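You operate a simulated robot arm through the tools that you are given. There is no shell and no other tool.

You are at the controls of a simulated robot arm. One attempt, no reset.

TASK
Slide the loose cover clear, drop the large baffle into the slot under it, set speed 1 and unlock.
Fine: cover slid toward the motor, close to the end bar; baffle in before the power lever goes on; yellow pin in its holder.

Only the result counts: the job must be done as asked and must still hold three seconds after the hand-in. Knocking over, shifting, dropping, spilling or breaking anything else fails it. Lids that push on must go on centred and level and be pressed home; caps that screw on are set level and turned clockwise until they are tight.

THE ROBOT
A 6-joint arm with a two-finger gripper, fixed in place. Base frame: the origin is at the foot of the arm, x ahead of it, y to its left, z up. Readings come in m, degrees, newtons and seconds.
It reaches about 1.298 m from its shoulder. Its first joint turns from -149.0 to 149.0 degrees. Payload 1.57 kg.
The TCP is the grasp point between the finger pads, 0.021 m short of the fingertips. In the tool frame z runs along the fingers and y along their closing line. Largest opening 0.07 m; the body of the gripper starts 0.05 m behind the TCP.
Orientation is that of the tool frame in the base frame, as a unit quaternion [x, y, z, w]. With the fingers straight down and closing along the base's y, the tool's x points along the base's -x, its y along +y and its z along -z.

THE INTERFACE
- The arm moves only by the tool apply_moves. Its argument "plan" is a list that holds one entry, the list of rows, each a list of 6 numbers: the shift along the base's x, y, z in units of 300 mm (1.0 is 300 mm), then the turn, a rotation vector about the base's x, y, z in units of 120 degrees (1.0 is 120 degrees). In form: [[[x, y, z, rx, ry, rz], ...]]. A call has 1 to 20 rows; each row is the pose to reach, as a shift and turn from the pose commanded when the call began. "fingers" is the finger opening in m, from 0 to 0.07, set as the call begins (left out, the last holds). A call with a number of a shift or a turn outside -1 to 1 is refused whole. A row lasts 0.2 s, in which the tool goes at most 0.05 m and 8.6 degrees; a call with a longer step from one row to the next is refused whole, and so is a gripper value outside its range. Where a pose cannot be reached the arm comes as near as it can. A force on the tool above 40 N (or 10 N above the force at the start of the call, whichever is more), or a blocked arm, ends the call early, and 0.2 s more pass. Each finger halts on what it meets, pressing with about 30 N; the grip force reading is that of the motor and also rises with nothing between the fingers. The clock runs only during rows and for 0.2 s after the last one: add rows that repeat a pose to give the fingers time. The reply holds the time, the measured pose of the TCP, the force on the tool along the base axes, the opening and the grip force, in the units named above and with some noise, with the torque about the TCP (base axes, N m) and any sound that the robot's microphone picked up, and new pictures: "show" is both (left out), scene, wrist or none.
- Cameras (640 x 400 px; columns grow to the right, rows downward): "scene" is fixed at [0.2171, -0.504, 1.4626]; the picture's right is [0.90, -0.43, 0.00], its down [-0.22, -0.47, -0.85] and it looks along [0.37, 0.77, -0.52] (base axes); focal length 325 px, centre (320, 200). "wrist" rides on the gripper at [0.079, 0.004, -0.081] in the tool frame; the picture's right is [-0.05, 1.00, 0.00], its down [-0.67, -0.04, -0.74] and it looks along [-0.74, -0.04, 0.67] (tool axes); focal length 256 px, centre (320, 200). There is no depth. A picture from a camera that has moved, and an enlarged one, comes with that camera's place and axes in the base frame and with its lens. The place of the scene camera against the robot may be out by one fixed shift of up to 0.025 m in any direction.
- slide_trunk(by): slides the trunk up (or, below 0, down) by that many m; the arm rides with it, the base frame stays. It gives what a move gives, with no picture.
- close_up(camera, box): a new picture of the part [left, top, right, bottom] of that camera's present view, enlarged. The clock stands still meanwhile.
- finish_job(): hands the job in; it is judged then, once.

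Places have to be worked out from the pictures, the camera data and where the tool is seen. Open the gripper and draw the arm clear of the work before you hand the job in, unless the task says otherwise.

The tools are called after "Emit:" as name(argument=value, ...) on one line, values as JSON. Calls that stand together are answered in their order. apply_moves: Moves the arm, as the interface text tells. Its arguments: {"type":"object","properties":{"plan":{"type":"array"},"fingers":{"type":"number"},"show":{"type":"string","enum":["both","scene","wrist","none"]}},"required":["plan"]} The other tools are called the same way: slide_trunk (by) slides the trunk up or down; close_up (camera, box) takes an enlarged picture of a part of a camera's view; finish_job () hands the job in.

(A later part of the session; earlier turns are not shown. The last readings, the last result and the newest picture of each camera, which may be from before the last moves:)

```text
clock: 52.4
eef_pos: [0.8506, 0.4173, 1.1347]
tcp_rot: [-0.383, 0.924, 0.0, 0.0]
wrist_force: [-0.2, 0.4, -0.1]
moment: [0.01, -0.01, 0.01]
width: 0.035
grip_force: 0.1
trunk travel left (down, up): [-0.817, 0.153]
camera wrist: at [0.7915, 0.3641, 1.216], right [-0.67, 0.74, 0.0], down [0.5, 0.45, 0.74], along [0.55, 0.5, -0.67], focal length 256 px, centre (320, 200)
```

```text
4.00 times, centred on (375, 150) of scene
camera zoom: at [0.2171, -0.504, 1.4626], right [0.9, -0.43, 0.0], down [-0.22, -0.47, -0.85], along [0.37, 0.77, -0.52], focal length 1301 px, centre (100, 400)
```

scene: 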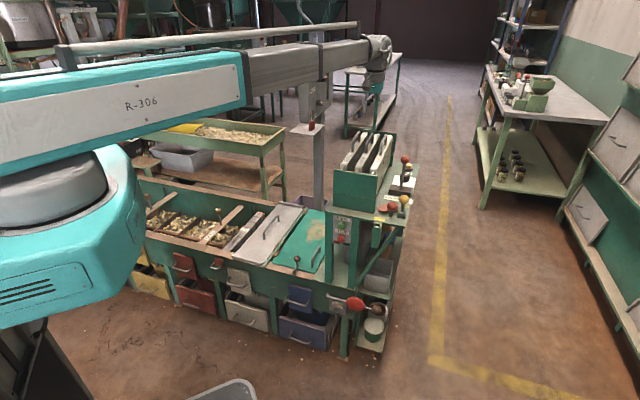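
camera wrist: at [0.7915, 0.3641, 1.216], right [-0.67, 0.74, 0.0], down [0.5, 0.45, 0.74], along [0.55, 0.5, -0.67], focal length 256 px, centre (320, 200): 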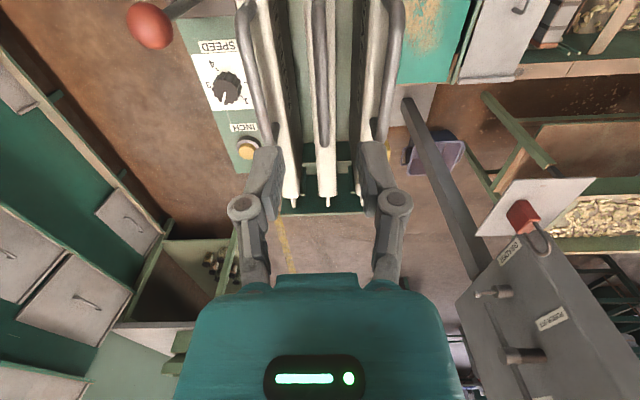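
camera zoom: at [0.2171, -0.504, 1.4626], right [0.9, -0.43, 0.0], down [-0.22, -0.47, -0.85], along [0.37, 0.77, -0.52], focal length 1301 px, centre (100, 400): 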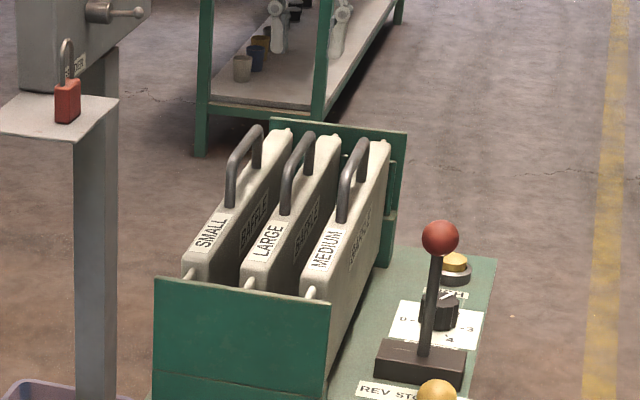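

The centre handle is LARGE, at V≈−0.305, and the TCP is within about 1.5 mm of its line; MEDIUM and SMALL handles are about 51 mm to either side. I'll descend 0.085 and check before going between them.

Emit:
slide_trunk(by=-0.075)

Emit:
close_up(camera="wrist", box=[200, 0, 440, 280])

Emit:
close_up(camera="scene", box=[335, 90, 415, 190])

```text
clock: 53.5
eef_pos: [0.8503, 0.4169, 1.0603]
tcp_rot: [-0.383, 0.924, 0.0, 0.001]
wrist_force: [0.7, 0.4, 0.2]
moment: [0.0, 0.0, 0.0]
width: 0.0351
grip_force: 0.0
trunk travel left (down, up): [-0.742, 0.228]
```

```text
1.43 times, centred on (320, 140) of wrist
camera zoom: at [0.7916, 0.3639, 1.141], right [-0.67, 0.74, 0.0], down [0.5, 0.45, 0.74], along [0.55, 0.5, -0.67], focal length 366 px, centre (320, 286)
```

zoom: 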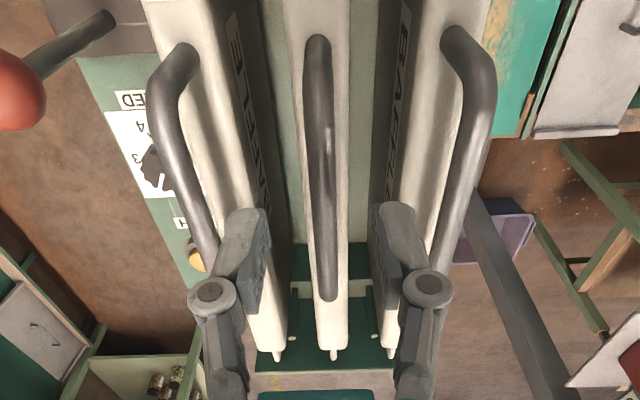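

```text
4.00 times, centred on (375, 140) of scene
camera zoom: at [0.2171, -0.504, 1.4626], right [0.9, -0.43, 0.0], down [-0.22, -0.47, -0.85], along [0.37, 0.77, -0.52], focal length 1301 px, centre (100, 440)
```

zoom: 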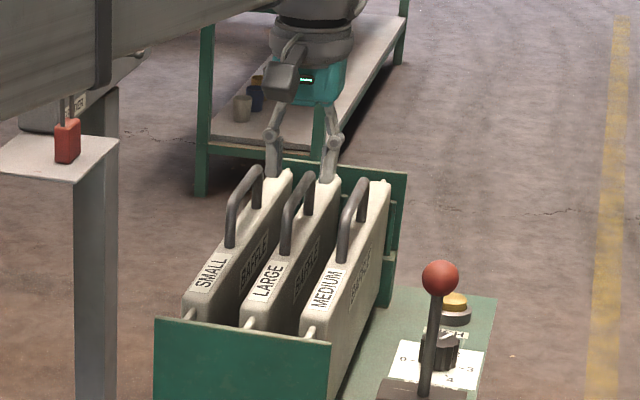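

The far end of the handle triangulates to z≈1.023, so the bar top is near 1.033 and the baffle top near 0.985. Nothing is in the way of the fingers, so I'll lower 0.038 to z≈1.022 and grip.

Emit:
slide_trunk(by=-0.038)

Emit:
apply_moves(plan=[[[0, 0, 0, 0, 0, 0], [0, 0, 0, 0, 0, 0], [0, 0, 0, 0, 0, 0], [0, 0, 0, 0, 0, 0]]], fingers=0.0, show="wrist")

Emit:
close_up(camera="scene", box=[335, 90, 415, 190])

```text
clock: 54.4
eef_pos: [0.8508, 0.4184, 1.0222]
tcp_rot: [-0.382, 0.924, -0.001, 0.0]
wrist_force: [0.2, 0.6, 0.6]
moment: [0.0, -0.01, -0.03]
width: 0.035
grip_force: 0.1
trunk travel left (down, up): [-0.704, 0.266]
```

```text
clock: 55.4
eef_pos: [0.8494, 0.4179, 1.0227]
tcp_rot: [-0.383, 0.924, 0.0, 0.0]
wrist_force: [0.2, 0.1, 1.9]
moment: [-0.02, 0.0, 0.03]
width: 0.0087
grip_force: 30.0
trunk travel left (down, up): [-0.704, 0.266]
camera wrist: at [0.7915, 0.3639, 1.1031], right [-0.67, 0.74, 0.0], down [0.5, 0.45, 0.74], along [0.55, 0.5, -0.67], focal length 256 px, centre (320, 200)
```

wrist: 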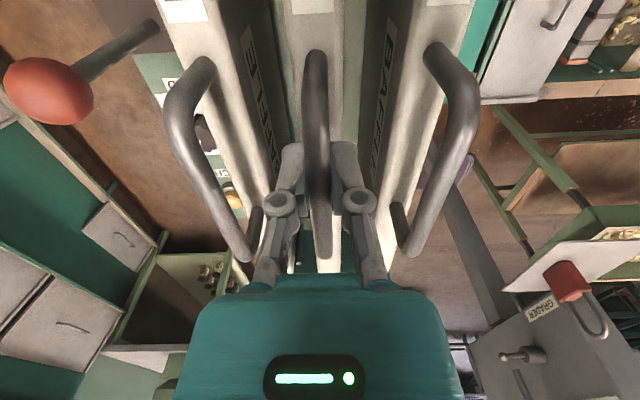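

```text
4.00 times, centred on (375, 140) of scene
camera zoom: at [0.2171, -0.504, 1.4626], right [0.9, -0.43, 0.0], down [-0.22, -0.47, -0.85], along [0.37, 0.77, -0.52], focal length 1301 px, centre (100, 440)
```

zoom: 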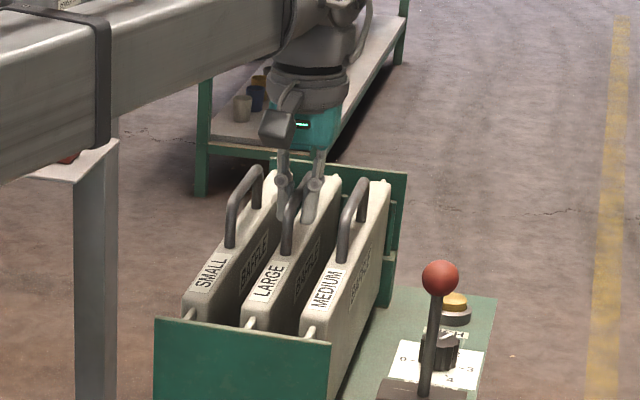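

LARGE is gripped. I'll lift it 0.04 first to check the load and that it comes out freely.

Emit:
slide_trunk(by=0.04)

Emit:
close_up(camera="scene", box=[335, 80, 415, 210])

Emit:
close_up(camera="wrist", box=[0, 0, 640, 400])

```text
clock: 56.2
eef_pos: [0.8514, 0.4171, 1.0617]
tcp_rot: [-0.382, 0.924, -0.001, 0.0]
wrist_force: [0.0, -0.2, -5.3]
moment: [-0.04, 0.05, 0.0]
width: 0.0085
grip_force: 29.8
trunk travel left (down, up): [-0.744, 0.226]
```

```text
3.08 times, centred on (375, 145) of scene
camera zoom: at [0.2171, -0.504, 1.4626], right [0.9, -0.43, 0.0], down [-0.22, -0.47, -0.85], along [0.37, 0.77, -0.52], focal length 1001 px, centre (151, 369)
```

zoom: 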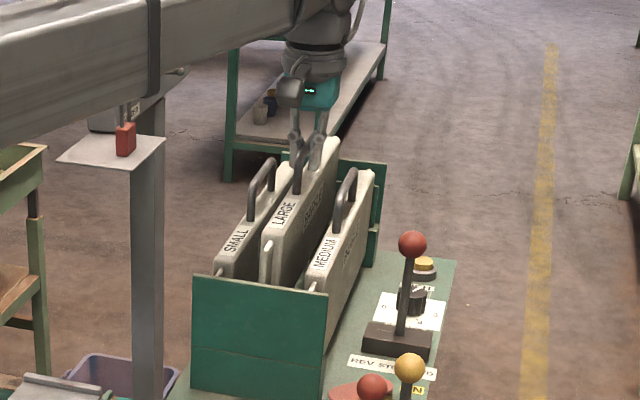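

```text
1.00 times, centred on (320, 200) of wrist (not enlarged: the box is as wide or as high as the picture)
camera zoom: at [0.7922, 0.3643, 1.1424], right [-0.67, 0.74, 0.0], down [0.5, 0.45, 0.74], along [0.55, 0.5, -0.67], focal length 256 px, centre (320, 200)
```

zoom: 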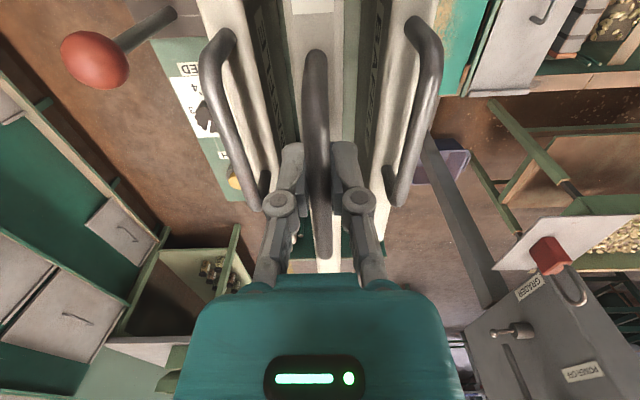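

The load is about 5 N and it lifts cleanly. I'll lift to near the top of the trunk travel.

Emit:
slide_trunk(by=0.22)

Emit:
close_up(camera="scene", box=[320, 20, 420, 220])

Emit:
close_up(camera="scene", box=[335, 60, 415, 150])

Emit:
close_up(camera="wrist", box=[0, 0, 640, 400])

```text
clock: 58.5
eef_pos: [0.8514, 0.418, 1.2805]
tcp_rot: [-0.383, 0.924, 0.0, 0.0]
wrist_force: [0.3, 0.1, -4.8]
moment: [-0.06, 0.07, 0.04]
width: 0.0085
grip_force: 30.3
trunk travel left (down, up): [-0.964, 0.006]
```

```text
2.00 times, centred on (370, 120) of scene
camera zoom: at [0.2171, -0.504, 1.4626], right [0.9, -0.43, 0.0], down [-0.22, -0.47, -0.85], along [0.37, 0.77, -0.52], focal length 650 px, centre (220, 360)
```

zoom: 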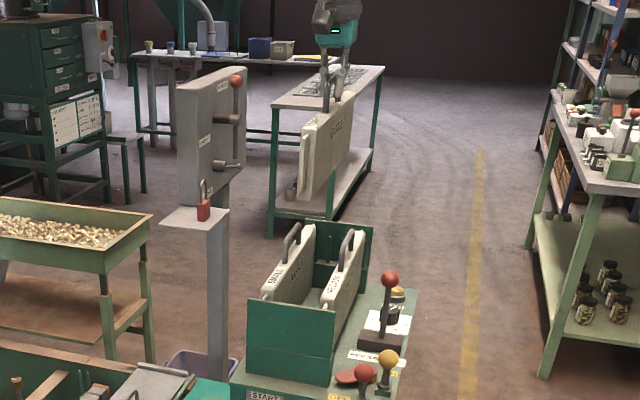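

```text
4.44 times, centred on (375, 105) of scene
camera zoom: at [0.2171, -0.504, 1.4626], right [0.9, -0.43, 0.0], down [-0.22, -0.47, -0.85], along [0.37, 0.77, -0.52], focal length 1446 px, centre (76, 622)
```

zoom: 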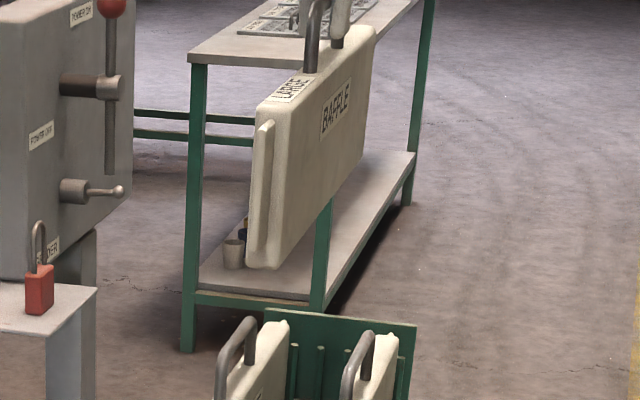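

```text
1.00 times, centred on (320, 200) of wrist (not enlarged: the box is as wide or as high as the picture)
camera zoom: at [0.7923, 0.3643, 1.3624], right [-0.67, 0.74, 0.0], down [0.5, 0.45, 0.74], along [0.55, 0.5, -0.67], focal length 256 px, centre (320, 200)
```

zoom: 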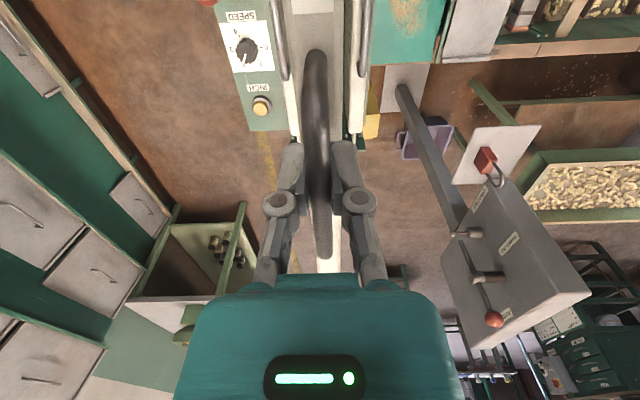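

The baffle hangs free; it has a vertical tongue on each end that drops between the posts. I'll retract toward the robot first to stay clear of the grey box, then carry it left along the machine at full height.

Emit:
apply_moves(plan=[[[-0.05, -0.05, 0, 0, 0, 0], [-0.12, -0.12, 0, 0, 0, 0], [-0.2, -0.2, 0, 0, 0, 0], [-0.28, -0.28, 0, 0, 0, 0], [-0.36, -0.36, 0, 0, 0, 0], [-0.43, -0.43, 0, 0, 0, 0], [-0.467, -0.467, 0, 0, 0, 0], [-0.467, -0.467, 0, 0, 0, 0]]], show="scene")

Emit:
apply_moves(plan=[[[-0.05, 0.05, 0, 0, 0, 0], [-0.12, 0.12, 0, 0, 0, 0], [-0.21, 0.21, 0, 0, 0, 0], [-0.3, 0.3, 0, 0, 0, 0], [-0.39, 0.39, 0, 0, 0, 0], [-0.48, 0.48, 0, 0, 0, 0], [-0.57, 0.57, 0, 0, 0, 0], [-0.66, 0.66, 0, 0, 0, 0], [-0.72, 0.72, 0, 0, 0, 0], [-0.72, 0.72, 0, 0, 0, 0]]], show="scene")

```text
clock: 60.3
eef_pos: [0.7118, 0.2771, 1.2819]
tcp_rot: [-0.383, 0.924, 0.0, 0.0]
wrist_force: [0.7, 0.1, -6.2]
moment: [-0.06, 0.07, 0.03]
width: 0.0085
grip_force: 30.1
trunk travel left (down, up): [-0.964, 0.006]
```

scene: 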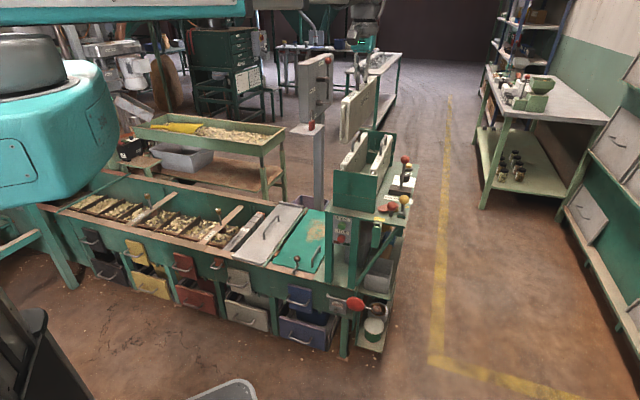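

```text
clock: 62.5
eef_pos: [0.4946, 0.4954, 1.2828]
tcp_rot: [-0.382, 0.924, 0.0, 0.0]
wrist_force: [-0.3, -1.0, -4.9]
moment: [-0.05, 0.05, -0.04]
width: 0.0086
grip_force: 29.8
trunk travel left (down, up): [-0.964, 0.006]
```

scene: 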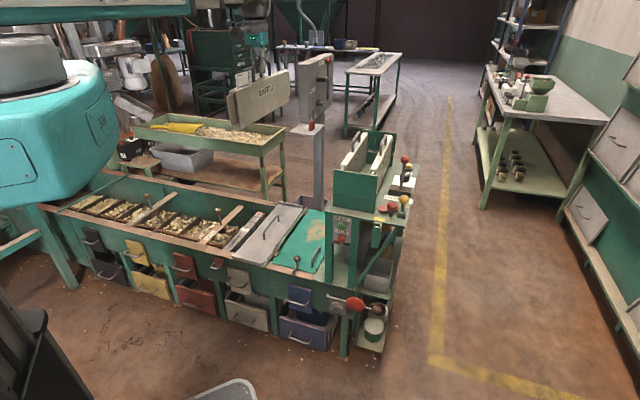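

The baffle is past the panel. I'll continue left to V≈0.285, about 64 mm short of the slot, so the slot posts stay visible beside it, and then extend over the trough.

Emit:
apply_moves(plan=[[[-0.05, 0.05, 0, 0, 0, 0], [-0.13, 0.13, 0, 0, 0, 0], [-0.22, 0.22, 0, 0, 0, 0], [-0.31, 0.31, 0, 0, 0, 0], [-0.4, 0.4, 0, 0, 0, 0], [-0.49, 0.49, 0, 0, 0, 0], [-0.58, 0.58, 0, 0, 0, 0], [-0.64, 0.64, 0, 0, 0, 0], [-0.67, 0.67, 0, 0, 0, 0], [-0.67, 0.67, 0, 0, 0, 0]]], show="none")

Emit:
slide_trunk(by=-0.4)

Emit:
apply_moves(plan=[[[0.05, 0.05, 0, 0, 0, 0], [0.12, 0.12, 0, 0, 0, 0], [0.2, 0.2, 0, 0, 0, 0], [0.28, 0.28, 0, 0, 0, 0], [0.36, 0.36, 0, 0, 0, 0], [0.42, 0.42, 0, 0, 0, 0], [0.445, 0.445, 0, 0, 0, 0], [0.445, 0.445, 0, 0, 0, 0]]], show="both")

Emit:
close_up(camera="wrist", box=[250, 20, 450, 200])

```text
clock: 64.7
eef_pos: [0.2929, 0.6957, 1.2815]
tcp_rot: [-0.383, 0.924, 0.0, 0.001]
wrist_force: [-0.1, 1.1, -4.6]
moment: [-0.06, 0.09, -0.02]
width: 0.0084
grip_force: 30.4
trunk travel left (down, up): [-0.964, 0.006]
```

```text
clock: 68.5
eef_pos: [0.2923, 0.6951, 0.8816]
tcp_rot: [-0.382, 0.924, -0.001, 0.0]
wrist_force: [-0.2, -0.2, -4.0]
moment: [-0.02, 0.02, 0.01]
width: 0.0082
grip_force: 30.3
trunk travel left (down, up): [-0.564, 0.406]
```

```text
clock: 70.3
eef_pos: [0.4252, 0.8283, 0.882]
tcp_rot: [-0.383, 0.924, 0.0, 0.0]
wrist_force: [0.1, 0.3, -4.9]
moment: [-0.05, 0.05, 0.03]
width: 0.0089
grip_force: 30.0
trunk travel left (down, up): [-0.564, 0.406]
camera wrist: at [0.3666, 0.7748, 0.9626], right [-0.67, 0.74, 0.0], down [0.5, 0.45, 0.74], along [0.55, 0.5, -0.67], focal length 256 px, centre (320, 200)
```

scene: 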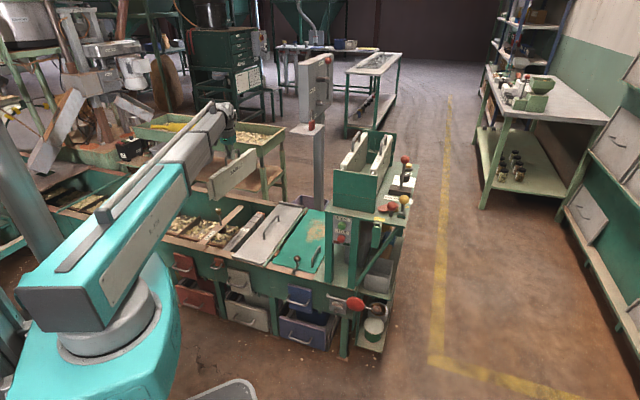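
wrist: 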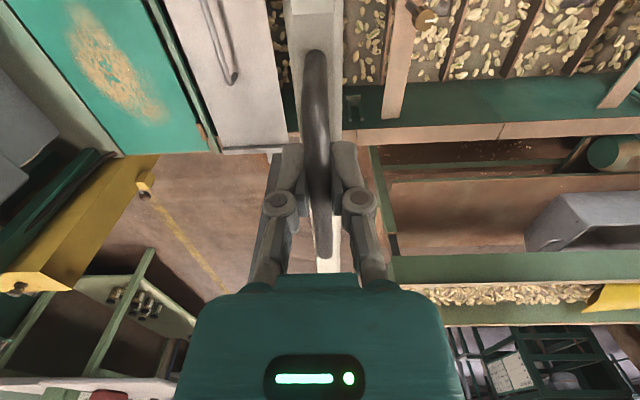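

```text
2.22 times, centred on (350, 110) of wrist
camera zoom: at [0.3666, 0.7748, 0.9626], right [-0.67, 0.74, 0.0], down [0.5, 0.45, 0.74], along [0.55, 0.5, -0.67], focal length 569 px, centre (253, 400)
```

zoom: 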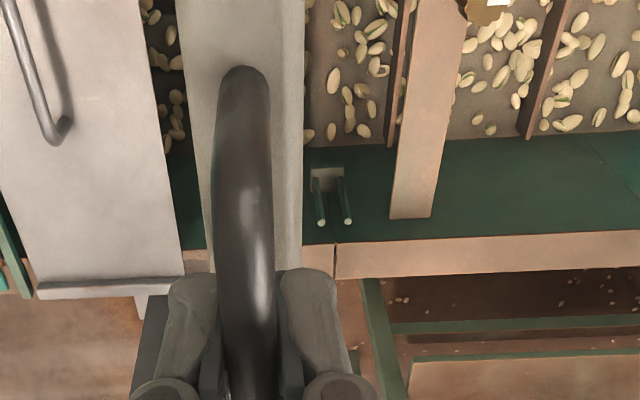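

The slot posts are visible beside the baffle. I'll lower 0.12, keeping the baffle bottom above the rim, for an exact vertical baseline on them.

Emit:
slide_trunk(by=-0.12)

Emit:
close_up(camera="wrist", box=[310, 40, 450, 200])

Emit:
close_up(camera="wrist", box=[330, 70, 430, 150])

Emit:
close_up(camera="scene", box=[190, 150, 310, 260])

```text
clock: 71.8
eef_pos: [0.4257, 0.8281, 0.7628]
tcp_rot: [-0.382, 0.924, 0.001, 0.0]
wrist_force: [0.2, -0.7, -4.5]
moment: [-0.06, 0.02, -0.03]
width: 0.0084
grip_force: 30.0
trunk travel left (down, up): [-0.444, 0.526]
```

```text
2.50 times, centred on (380, 120) of wrist
camera zoom: at [0.3666, 0.7747, 0.8427], right [-0.67, 0.74, 0.0], down [0.5, 0.45, 0.74], along [0.55, 0.5, -0.67], focal length 640 px, centre (170, 400)
```

zoom: 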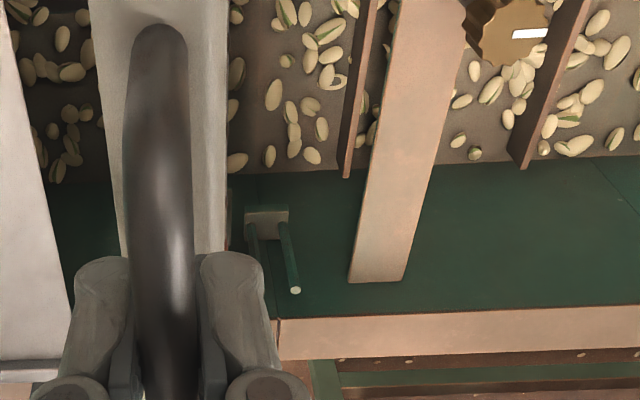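

```text
5.00 times, centred on (380, 110) of wrist
camera zoom: at [0.3666, 0.7747, 0.8427], right [-0.67, 0.74, 0.0], down [0.5, 0.45, 0.74], along [0.55, 0.5, -0.67], focal length 1280 px, centre (20, 650)
```

zoom: 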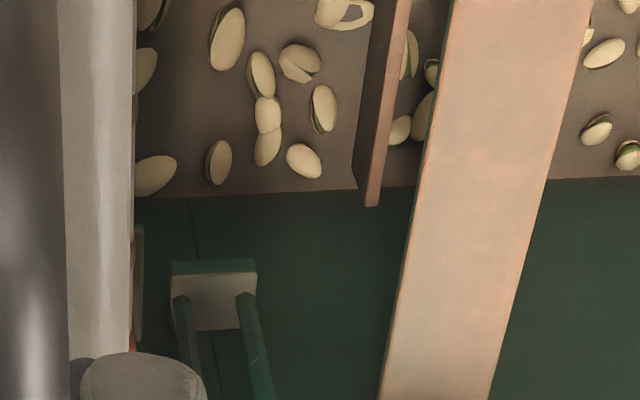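

```text
3.64 times, centred on (250, 205) of scene
camera zoom: at [0.2171, -0.504, 1.4626], right [0.9, -0.43, 0.0], down [-0.22, -0.47, -0.85], along [0.37, 0.77, -0.52], focal length 1183 px, centre (574, 182)
```

zoom: 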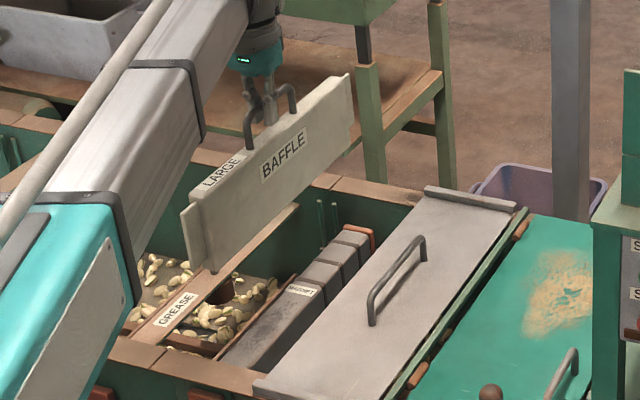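

The posts triangulate to U≈1.090, top z≈0.487, V≈0.338 and 0.361, so the slot centre is V≈0.3495. The rack posts sat at about U 1.096 with the TCP at 0.896, so the target is U≈0.890, V≈0.3495. I'll shift there at this height.

Emit:
apply_moves(plan=[[[-0.03, 0.034, 0, 0, 0, 0], [-0.07, 0.08, 0, 0, 0, 0], [-0.11, 0.125, 0, 0, 0, 0], [-0.143, 0.162, 0, 0, 0, 0], [-0.143, 0.162, 0, 0, 0, 0], [-0.143, 0.162, 0, 0, 0, 0]]], show="both")

Emit:
close_up(camera="scene", box=[190, 150, 310, 260])

Emit:
close_up(camera="wrist", box=[220, 0, 420, 200])

```text
clock: 73.2
eef_pos: [0.3825, 0.8775, 0.7615]
tcp_rot: [-0.383, 0.924, 0.0, 0.0]
wrist_force: [-0.5, 1.0, -4.5]
moment: [-0.06, 0.04, -0.04]
width: 0.0084
grip_force: 30.5
trunk travel left (down, up): [-0.444, 0.526]
camera wrist: at [0.3242, 0.8241, 0.8426], right [-0.67, 0.74, 0.0], down [0.5, 0.45, 0.74], along [0.55, 0.5, -0.67], focal length 256 px, centre (320, 200)
```

scene: 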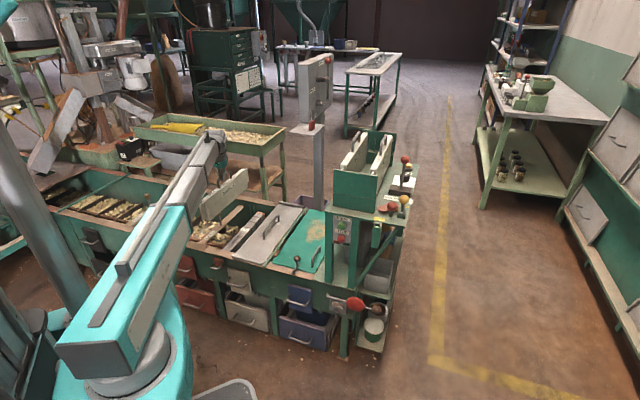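
wrist: 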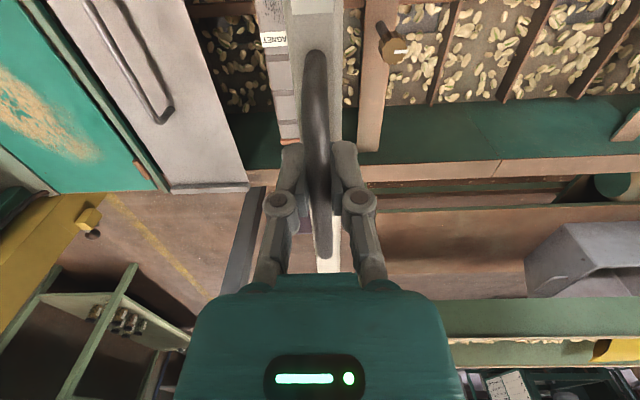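

```text
3.64 times, centred on (250, 205) of scene
camera zoom: at [0.2171, -0.504, 1.4626], right [0.9, -0.43, 0.0], down [-0.22, -0.47, -0.85], along [0.37, 0.77, -0.52], focal length 1183 px, centre (574, 182)
```

zoom: 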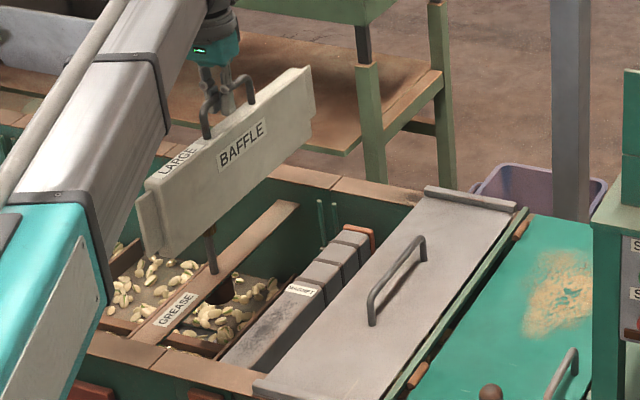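

```text
2.00 times, centred on (320, 100) of wrist
camera zoom: at [0.3242, 0.8241, 0.8426], right [-0.67, 0.74, 0.0], down [0.5, 0.45, 0.74], along [0.55, 0.5, -0.67], focal length 512 px, centre (320, 400)
```

zoom: 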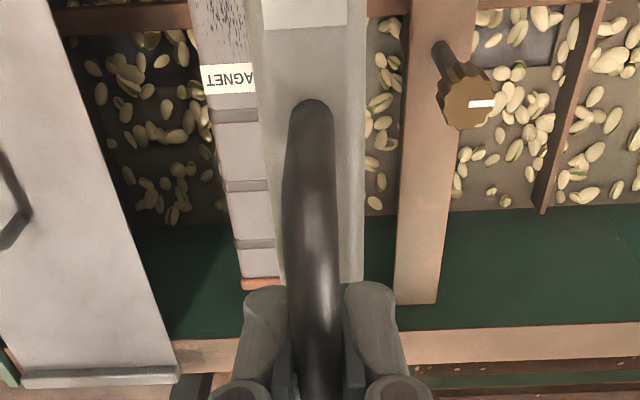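

The TCP is at U≈0.891, V≈0.350. I'll lower 0.085 so the baffle's bottom comes just above the post tops, then check the alignment.

Emit:
slide_trunk(by=-0.085)

Emit:
close_up(camera="scene", box=[190, 160, 310, 260])

Emit:
close_up(camera="scene", box=[230, 170, 280, 220])

Emit:
close_up(camera="wrist", box=[220, 0, 420, 200])

```text
clock: 74.5
eef_pos: [0.3821, 0.8771, 0.678]
tcp_rot: [-0.382, 0.924, 0.0, -0.001]
wrist_force: [-0.3, 0.1, -4.6]
moment: [-0.08, 0.01, 0.01]
width: 0.0084
grip_force: 29.8
trunk travel left (down, up): [-0.359, 0.611]
```

```text
4.00 times, centred on (250, 210) of scene
camera zoom: at [0.2171, -0.504, 1.4626], right [0.9, -0.43, 0.0], down [-0.22, -0.47, -0.85], along [0.37, 0.77, -0.52], focal length 1301 px, centre (600, 160)
```

zoom: 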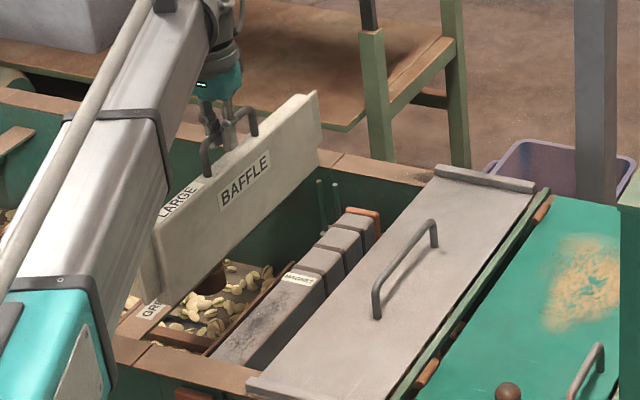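

```text
8.00 times, centred on (255, 195) of scene
camera zoom: at [0.2171, -0.504, 1.4626], right [0.9, -0.43, 0.0], down [-0.22, -0.47, -0.85], along [0.37, 0.77, -0.52], focal length 2602 px, centre (840, 240)
```

zoom: 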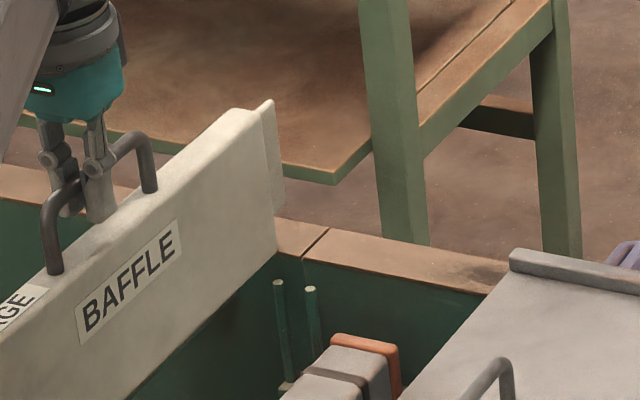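

```text
2.00 times, centred on (320, 100) of wrist
camera zoom: at [0.3242, 0.824, 0.7576], right [-0.67, 0.74, 0.0], down [0.5, 0.45, 0.74], along [0.55, 0.5, -0.67], focal length 512 px, centre (320, 400)
```

zoom: 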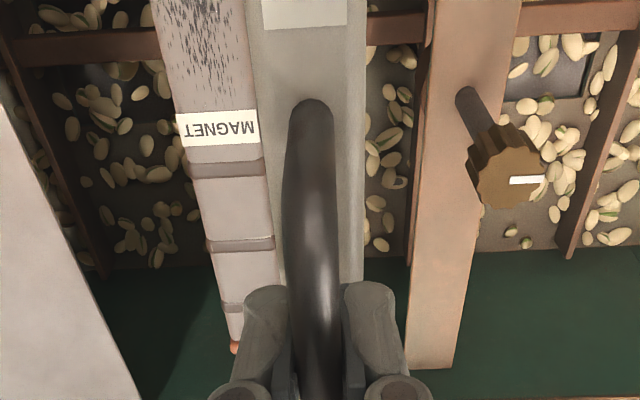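

The far tongue appears lined up above the two posts. I'll zoom in tighter to check the lateral alignment.

Emit:
close_up(camera="scene", box=[250, 180, 275, 212])

Emit:
close_up(camera="scene", box=[205, 205, 245, 250])

```text
12.50 times, centred on (262, 196) of scene
camera zoom: at [0.2171, -0.504, 1.4626], right [0.9, -0.43, 0.0], down [-0.22, -0.47, -0.85], along [0.37, 0.77, -0.52], focal length 4066 px, centre (1039, 250)
```

zoom: 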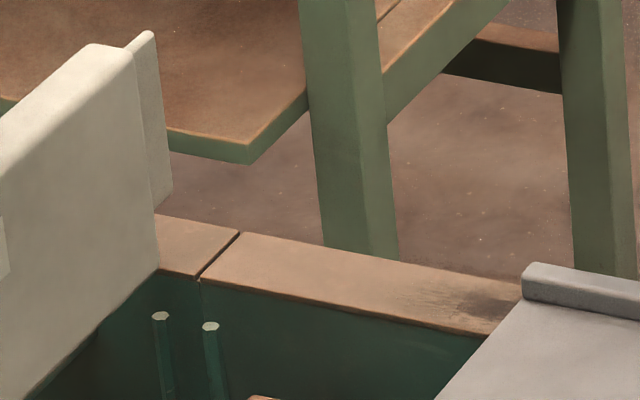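

```text
8.89 times, centred on (225, 228) of scene
camera zoom: at [0.2171, -0.504, 1.4626], right [0.9, -0.43, 0.0], down [-0.22, -0.47, -0.85], along [0.37, 0.77, -0.52], focal length 2891 px, centre (1164, -44)
```

zoom: 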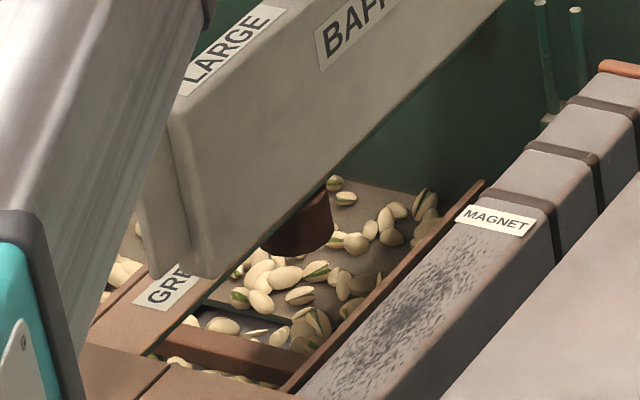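

Using the fingertips as a local reference, the scene view agrees with the wrist triangulation to about 3 mm. The tongue is roughly 8 mm thick and the gap between posts about 16 mm, so it should enter. I'll lower another 0.055 and check before it passes the post tops.

Emit:
slide_trunk(by=-0.055)

Emit:
close_up(camera="scene", box=[250, 180, 275, 212])

Emit:
close_up(camera="scene", box=[190, 160, 310, 260])

```text
clock: 75.4
eef_pos: [0.3828, 0.8769, 0.6223]
tcp_rot: [-0.383, 0.924, 0.0, 0.0]
wrist_force: [-0.1, -0.2, -5.2]
moment: [-0.05, 0.04, -0.01]
width: 0.0083
grip_force: 29.8
trunk travel left (down, up): [-0.304, 0.666]
```

```text
12.50 times, centred on (262, 196) of scene
camera zoom: at [0.2171, -0.504, 1.4626], right [0.9, -0.43, 0.0], down [-0.22, -0.47, -0.85], along [0.37, 0.77, -0.52], focal length 4066 px, centre (1039, 250)
```

zoom: 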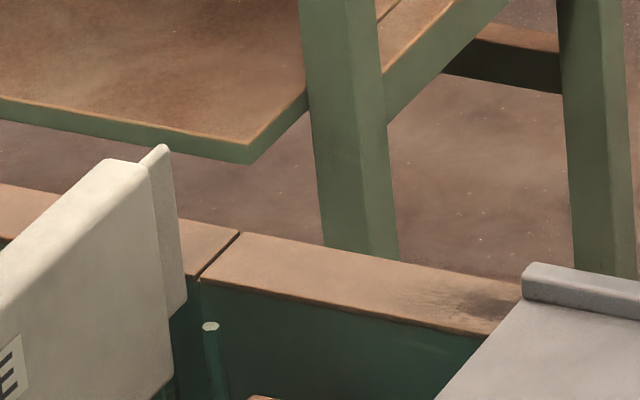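

```text
4.00 times, centred on (250, 210) of scene
camera zoom: at [0.2171, -0.504, 1.4626], right [0.9, -0.43, 0.0], down [-0.22, -0.47, -0.85], along [0.37, 0.77, -0.52], focal length 1301 px, centre (600, 160)
```

zoom: 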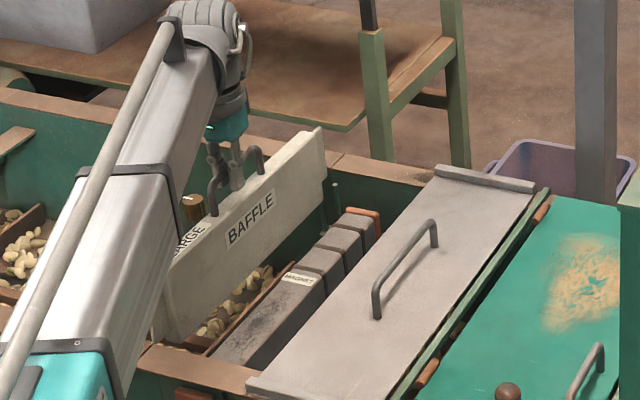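

The far tongue is now right at the top of the posts. I'll zoom tighter to judge its centring between them.

Emit:
close_up(camera="scene", box=[256, 188, 270, 212])

Emit:
close_up(camera="scene", box=[257, 189, 269, 198])

Emit:
close_up(camera="scene", box=[208, 222, 240, 256])

```text
16.00 times, centred on (263, 200) of scene
camera zoom: at [0.2171, -0.504, 1.4626], right [0.9, -0.43, 0.0], down [-0.22, -0.47, -0.85], along [0.37, 0.77, -0.52], focal length 5204 px, centre (1232, 200)
```

zoom: 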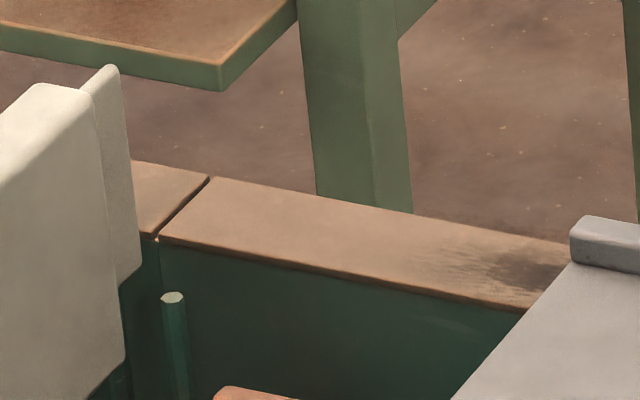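

```text
16.00 times, centred on (263, 194) of scene
camera zoom: at [0.2171, -0.504, 1.4626], right [0.9, -0.43, 0.0], down [-0.22, -0.47, -0.85], along [0.37, 0.77, -0.52], focal length 5204 px, centre (1232, 304)
```

zoom: 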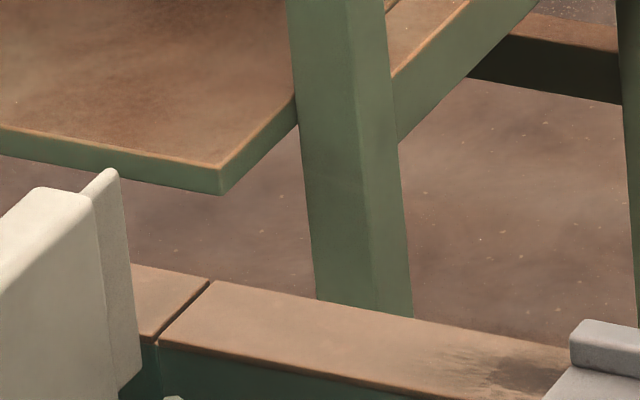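

```text
11.76 times, centred on (224, 239) of scene
camera zoom: at [0.2171, -0.504, 1.4626], right [0.9, -0.43, 0.0], down [-0.22, -0.47, -0.85], along [0.37, 0.77, -0.52], focal length 3827 px, centre (1449, -259)
```

zoom: 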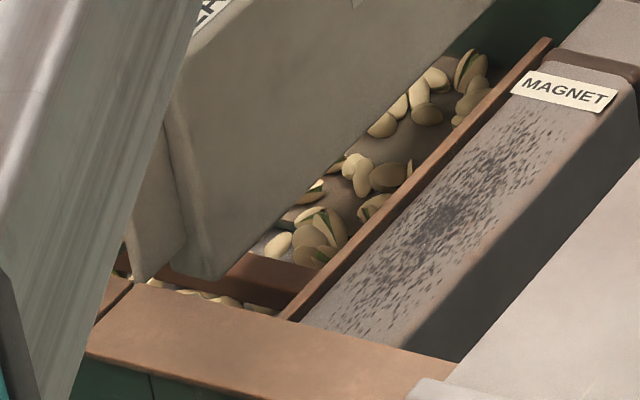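

The wrist data puts the baffle about 1 mm off centre and the scene view about 5–7 mm toward +M, with a slight 1° lean that explains part of it. I'll shift 4 mm toward −M as the best estimate, then ease down 0.02 and read the forces.

Emit:
apply_moves(plan=[[[0.0047, -0.0047, 0, 0, 0, 0], [0.0094, -0.0094, 0, 0, 0, 0], [0.0094, -0.0094, 0, 0, 0, 0]]], show="none")

Emit:
slide_trunk(by=-0.015)

Emit:
close_up(camera="scene", box=[256, 188, 270, 212])

```text
clock: 76.2
eef_pos: [0.3856, 0.875, 0.6221]
tcp_rot: [-0.382, 0.924, 0.0, 0.0]
wrist_force: [-0.6, 0.1, -4.1]
moment: [-0.06, 0.02, -0.03]
width: 0.0085
grip_force: 30.1
trunk travel left (down, up): [-0.304, 0.666]
```

```text
clock: 76.8
eef_pos: [0.3867, 0.8739, 0.6078]
tcp_rot: [-0.382, 0.924, 0.0, 0.0]
wrist_force: [-0.5, -0.3, -4.3]
moment: [-0.07, 0.01, -0.02]
width: 0.0085
grip_force: 30.2
trunk travel left (down, up): [-0.289, 0.681]
```

```text
16.00 times, centred on (263, 200) of scene
camera zoom: at [0.2171, -0.504, 1.4626], right [0.9, -0.43, 0.0], down [-0.22, -0.47, -0.85], along [0.37, 0.77, -0.52], focal length 5204 px, centre (1232, 200)
```

zoom: 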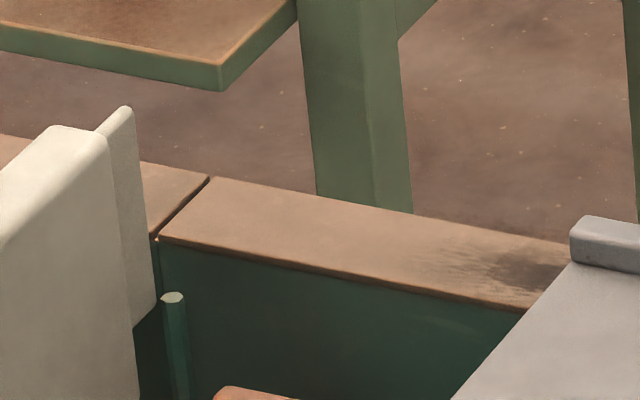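

There's no extra force and the tongue now appears left of the right post, entering the gap. I'll lower another 0.02.

Emit:
slide_trunk(by=-0.02)

Emit:
close_up(camera="scene", box=[256, 188, 270, 212])

Emit:
close_up(camera="scene", box=[200, 180, 280, 260])

```text
clock: 77.5
eef_pos: [0.3866, 0.8732, 0.5865]
tcp_rot: [-0.383, 0.924, -0.001, 0.001]
wrist_force: [0.6, -0.5, -5.2]
moment: [-0.04, 0.04, -0.02]
width: 0.0085
grip_force: 29.8
trunk travel left (down, up): [-0.269, 0.701]
```

```text
16.00 times, centred on (263, 200) of scene
camera zoom: at [0.2171, -0.504, 1.4626], right [0.9, -0.43, 0.0], down [-0.22, -0.47, -0.85], along [0.37, 0.77, -0.52], focal length 5204 px, centre (1232, 200)
```

zoom: 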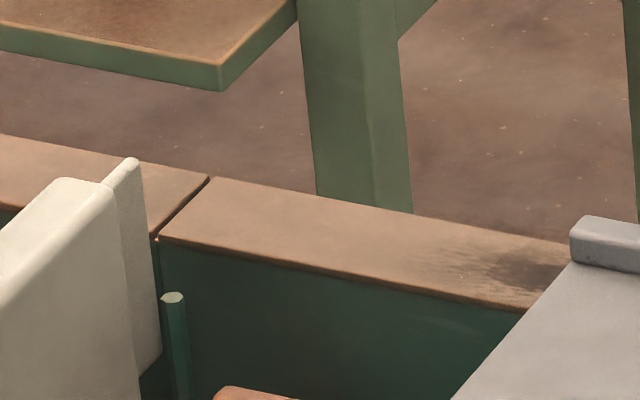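

```text
5.00 times, centred on (240, 220) of scene
camera zoom: at [0.2171, -0.504, 1.4626], right [0.9, -0.43, 0.0], down [-0.22, -0.47, -0.85], along [0.37, 0.77, -0.52], focal length 1626 px, centre (720, 100)
```

zoom: 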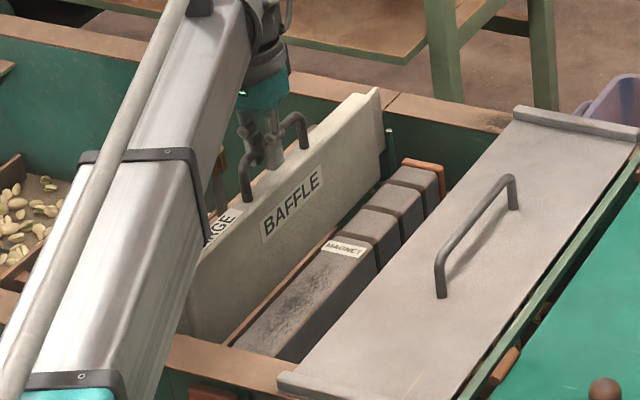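

It's still free (−5 N load only) with the tongue beside the post. Lowering another 0.02.

Emit:
slide_trunk(by=-0.02)

Emit:
slide_trunk(by=-0.01)

Emit:
close_up(camera="scene", box=[256, 188, 270, 212])

Emit:
close_up(camera="scene", box=[180, 160, 290, 270])

```text
clock: 78.2
eef_pos: [0.385, 0.874, 0.5671]
tcp_rot: [-0.383, 0.924, 0.0, 0.0]
wrist_force: [-0.5, -0.1, -4.6]
moment: [-0.07, 0.03, 0.0]
width: 0.0086
grip_force: 29.8
trunk travel left (down, up): [-0.249, 0.721]
```

```text
clock: 78.8
eef_pos: [0.3856, 0.8739, 0.557]
tcp_rot: [-0.383, 0.924, 0.0, 0.0]
wrist_force: [0.3, -0.2, -5.1]
moment: [-0.06, 0.04, 0.01]
width: 0.0085
grip_force: 29.6
trunk travel left (down, up): [-0.239, 0.731]
```

```text
16.00 times, centred on (263, 200) of scene
camera zoom: at [0.2171, -0.504, 1.4626], right [0.9, -0.43, 0.0], down [-0.22, -0.47, -0.85], along [0.37, 0.77, -0.52], focal length 5204 px, centre (1232, 200)
```

zoom: 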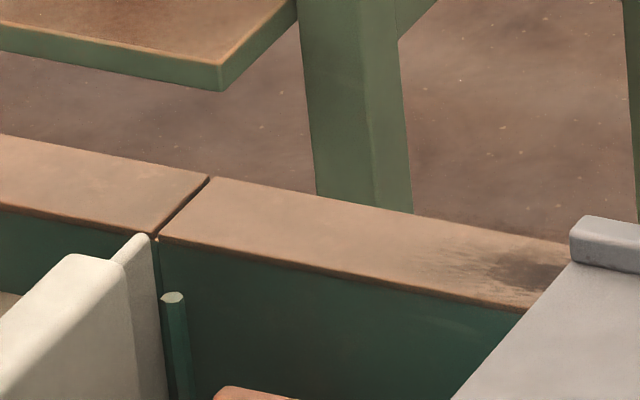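

```text
3.64 times, centred on (235, 215) of scene
camera zoom: at [0.2171, -0.504, 1.4626], right [0.9, -0.43, 0.0], down [-0.22, -0.47, -0.85], along [0.37, 0.77, -0.52], focal length 1183 px, centre (629, 146)
```

zoom: 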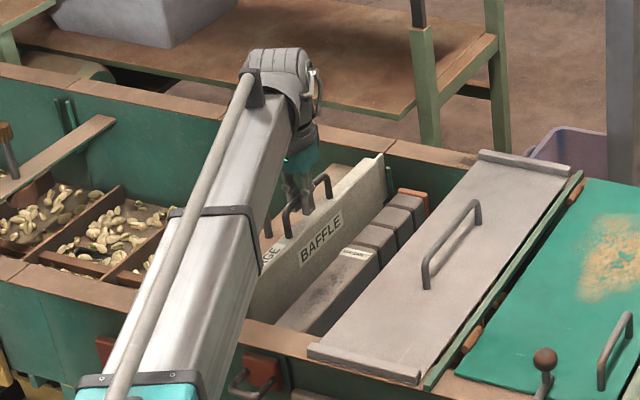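

It's still hanging freely with the tongue inside the guides. I'll continue in small steps until it seats.

Emit:
slide_trunk(by=-0.01)

Emit:
slide_trunk(by=-0.008)

```text
clock: 79.3
eef_pos: [0.3848, 0.8741, 0.547]
tcp_rot: [-0.383, 0.924, 0.0, 0.0]
wrist_force: [0.5, -1.1, -4.8]
moment: [-0.01, 0.03, 0.01]
width: 0.0084
grip_force: 29.9
trunk travel left (down, up): [-0.229, 0.741]
```

```text
clock: 79.9
eef_pos: [0.3863, 0.874, 0.5385]
tcp_rot: [-0.383, 0.924, 0.0, 0.001]
wrist_force: [0.0, -0.1, -4.4]
moment: [-0.07, 0.03, -0.03]
width: 0.0085
grip_force: 30.0
trunk travel left (down, up): [-0.221, 0.749]
```

No contact yet at z≈0.5385. I'll look at the seat level and then keep going in small steps.

Emit:
close_up(camera="scene", box=[256, 188, 270, 212])

Emit:
slide_trunk(by=-0.006)

Emit:
slide_trunk(by=-0.006)

```text
16.00 times, centred on (263, 200) of scene
camera zoom: at [0.2171, -0.504, 1.4626], right [0.9, -0.43, 0.0], down [-0.22, -0.47, -0.85], along [0.37, 0.77, -0.52], focal length 5204 px, centre (1232, 200)
```

zoom: 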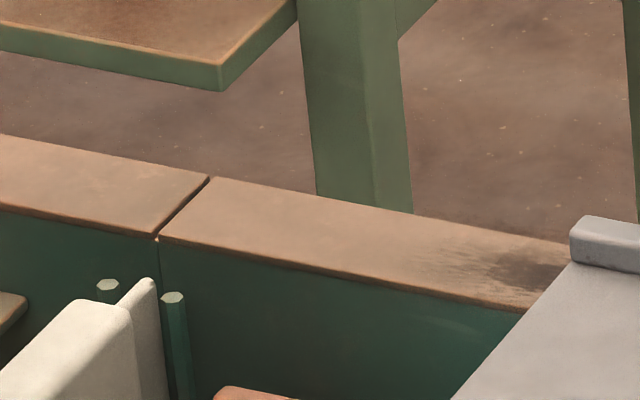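

```text
clock: 80.5
eef_pos: [0.385, 0.8735, 0.5324]
tcp_rot: [-0.383, 0.924, 0.001, 0.0]
wrist_force: [-1.0, 0.4, -4.5]
moment: [-0.02, 0.03, 0.0]
width: 0.0084
grip_force: 30.1
trunk travel left (down, up): [-0.215, 0.755]
```

```text
clock: 81.0
eef_pos: [0.3852, 0.8745, 0.529]
tcp_rot: [-0.383, 0.924, 0.001, 0.001]
wrist_force: [2.9, 3.2, 14.6]
moment: [-0.06, 0.06, 0.01]
width: 0.0087
grip_force: 30.5
trunk travel left (down, up): [-0.209, 0.761]
```

Seating contact came at z≈0.529, with balanced moments, and the last picture shows the tongue squarely between both posts. I'll unload slightly, open the fingers a little and check that it stays.

Emit:
slide_trunk(by=0.003)

Emit:
apply_moves(plan=[[[0, 0, 0, 0, 0, 0], [0, 0, 0, 0, 0, 0], [0, 0, 0, 0, 0, 0]]], fingers=0.03, show="wrist")

Emit:
close_up(camera="scene", box=[200, 170, 290, 260])

Emit:
close_up(camera="scene", box=[256, 188, 270, 212])

```text
clock: 81.5
eef_pos: [0.3864, 0.8734, 0.5295]
tcp_rot: [-0.383, 0.924, -0.001, -0.001]
wrist_force: [-0.6, -0.3, -5.3]
moment: [-0.05, 0.01, -0.01]
width: 0.0086
grip_force: 29.5
trunk travel left (down, up): [-0.212, 0.758]
```

```text
clock: 82.3
eef_pos: [0.3847, 0.8735, 0.5301]
tcp_rot: [-0.382, 0.924, 0.0, 0.0]
wrist_force: [-0.5, -0.1, 0.7]
moment: [-0.01, 0.0, -0.03]
width: 0.0303
grip_force: 0.0
trunk travel left (down, up): [-0.212, 0.758]
camera wrist: at [0.3266, 0.8207, 0.611], right [-0.67, 0.74, 0.0], down [0.5, 0.45, 0.74], along [0.55, 0.5, -0.67], focal length 256 px, centre (320, 200)
```

wrist: 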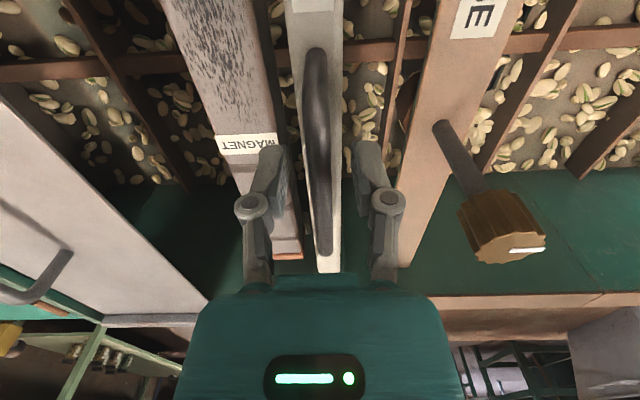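

```text
4.44 times, centred on (245, 215) of scene
camera zoom: at [0.2171, -0.504, 1.4626], right [0.9, -0.43, 0.0], down [-0.22, -0.47, -0.85], along [0.37, 0.77, -0.52], focal length 1446 px, centre (653, 133)
```

zoom: 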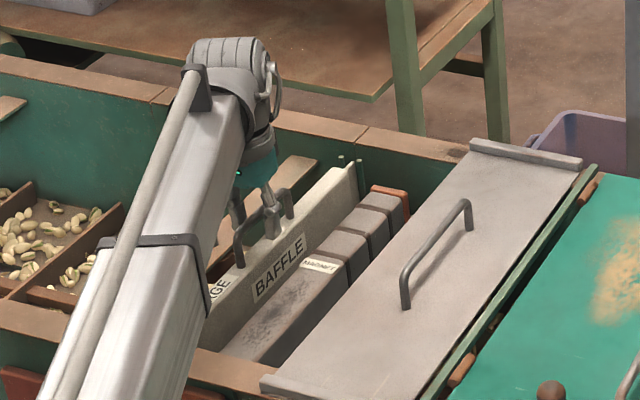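

```text
16.00 times, centred on (263, 200) of scene
camera zoom: at [0.2171, -0.504, 1.4626], right [0.9, -0.43, 0.0], down [-0.22, -0.47, -0.85], along [0.37, 0.77, -0.52], focal length 5204 px, centre (1232, 200)
```

zoom: 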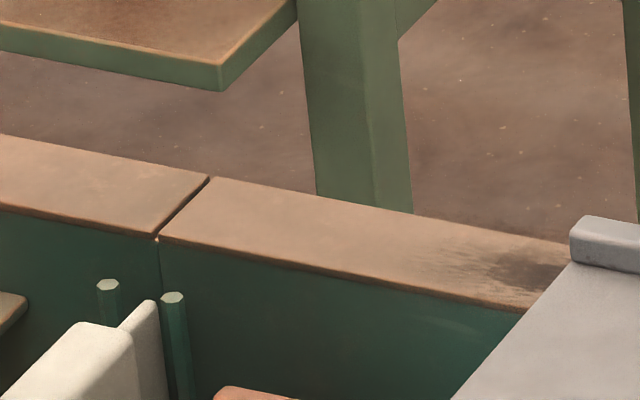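

Released, and the baffle stands seated between the posts. I'll rise 0.15 straight up and check that it remained.

Emit:
slide_trunk(by=0.15)

Emit:
close_up(camera="scene", box=[200, 170, 290, 260])

Emit:
close_up(camera="wrist", box=[180, 0, 460, 240])

```text
clock: 84.1
eef_pos: [0.3859, 0.8738, 0.681]
tcp_rot: [-0.383, 0.924, 0.0, 0.0]
wrist_force: [-1.0, -0.4, -0.1]
moment: [-0.01, -0.01, 0.01]
width: 0.0302
grip_force: 0.1
trunk travel left (down, up): [-0.362, 0.608]
```

```text
4.44 times, centred on (245, 215) of scene
camera zoom: at [0.2171, -0.504, 1.4626], right [0.9, -0.43, 0.0], down [-0.22, -0.47, -0.85], along [0.37, 0.77, -0.52], focal length 1446 px, centre (653, 133)
```

zoom: 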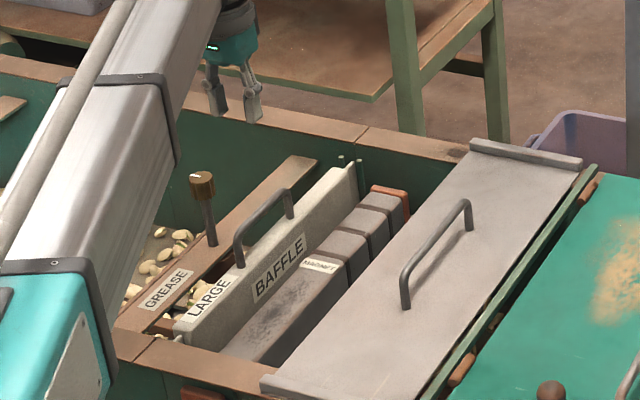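

```text
1.67 times, centred on (320, 120) of wrist
camera zoom: at [0.3266, 0.8207, 0.7609], right [-0.67, 0.74, 0.0], down [0.5, 0.45, 0.74], along [0.55, 0.5, -0.67], focal length 427 px, centre (320, 333)
```

zoom: 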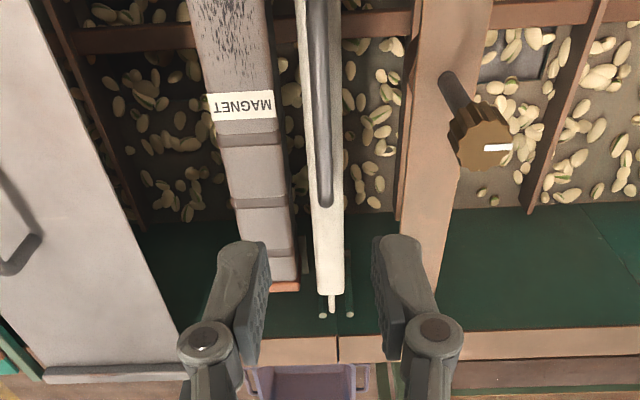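

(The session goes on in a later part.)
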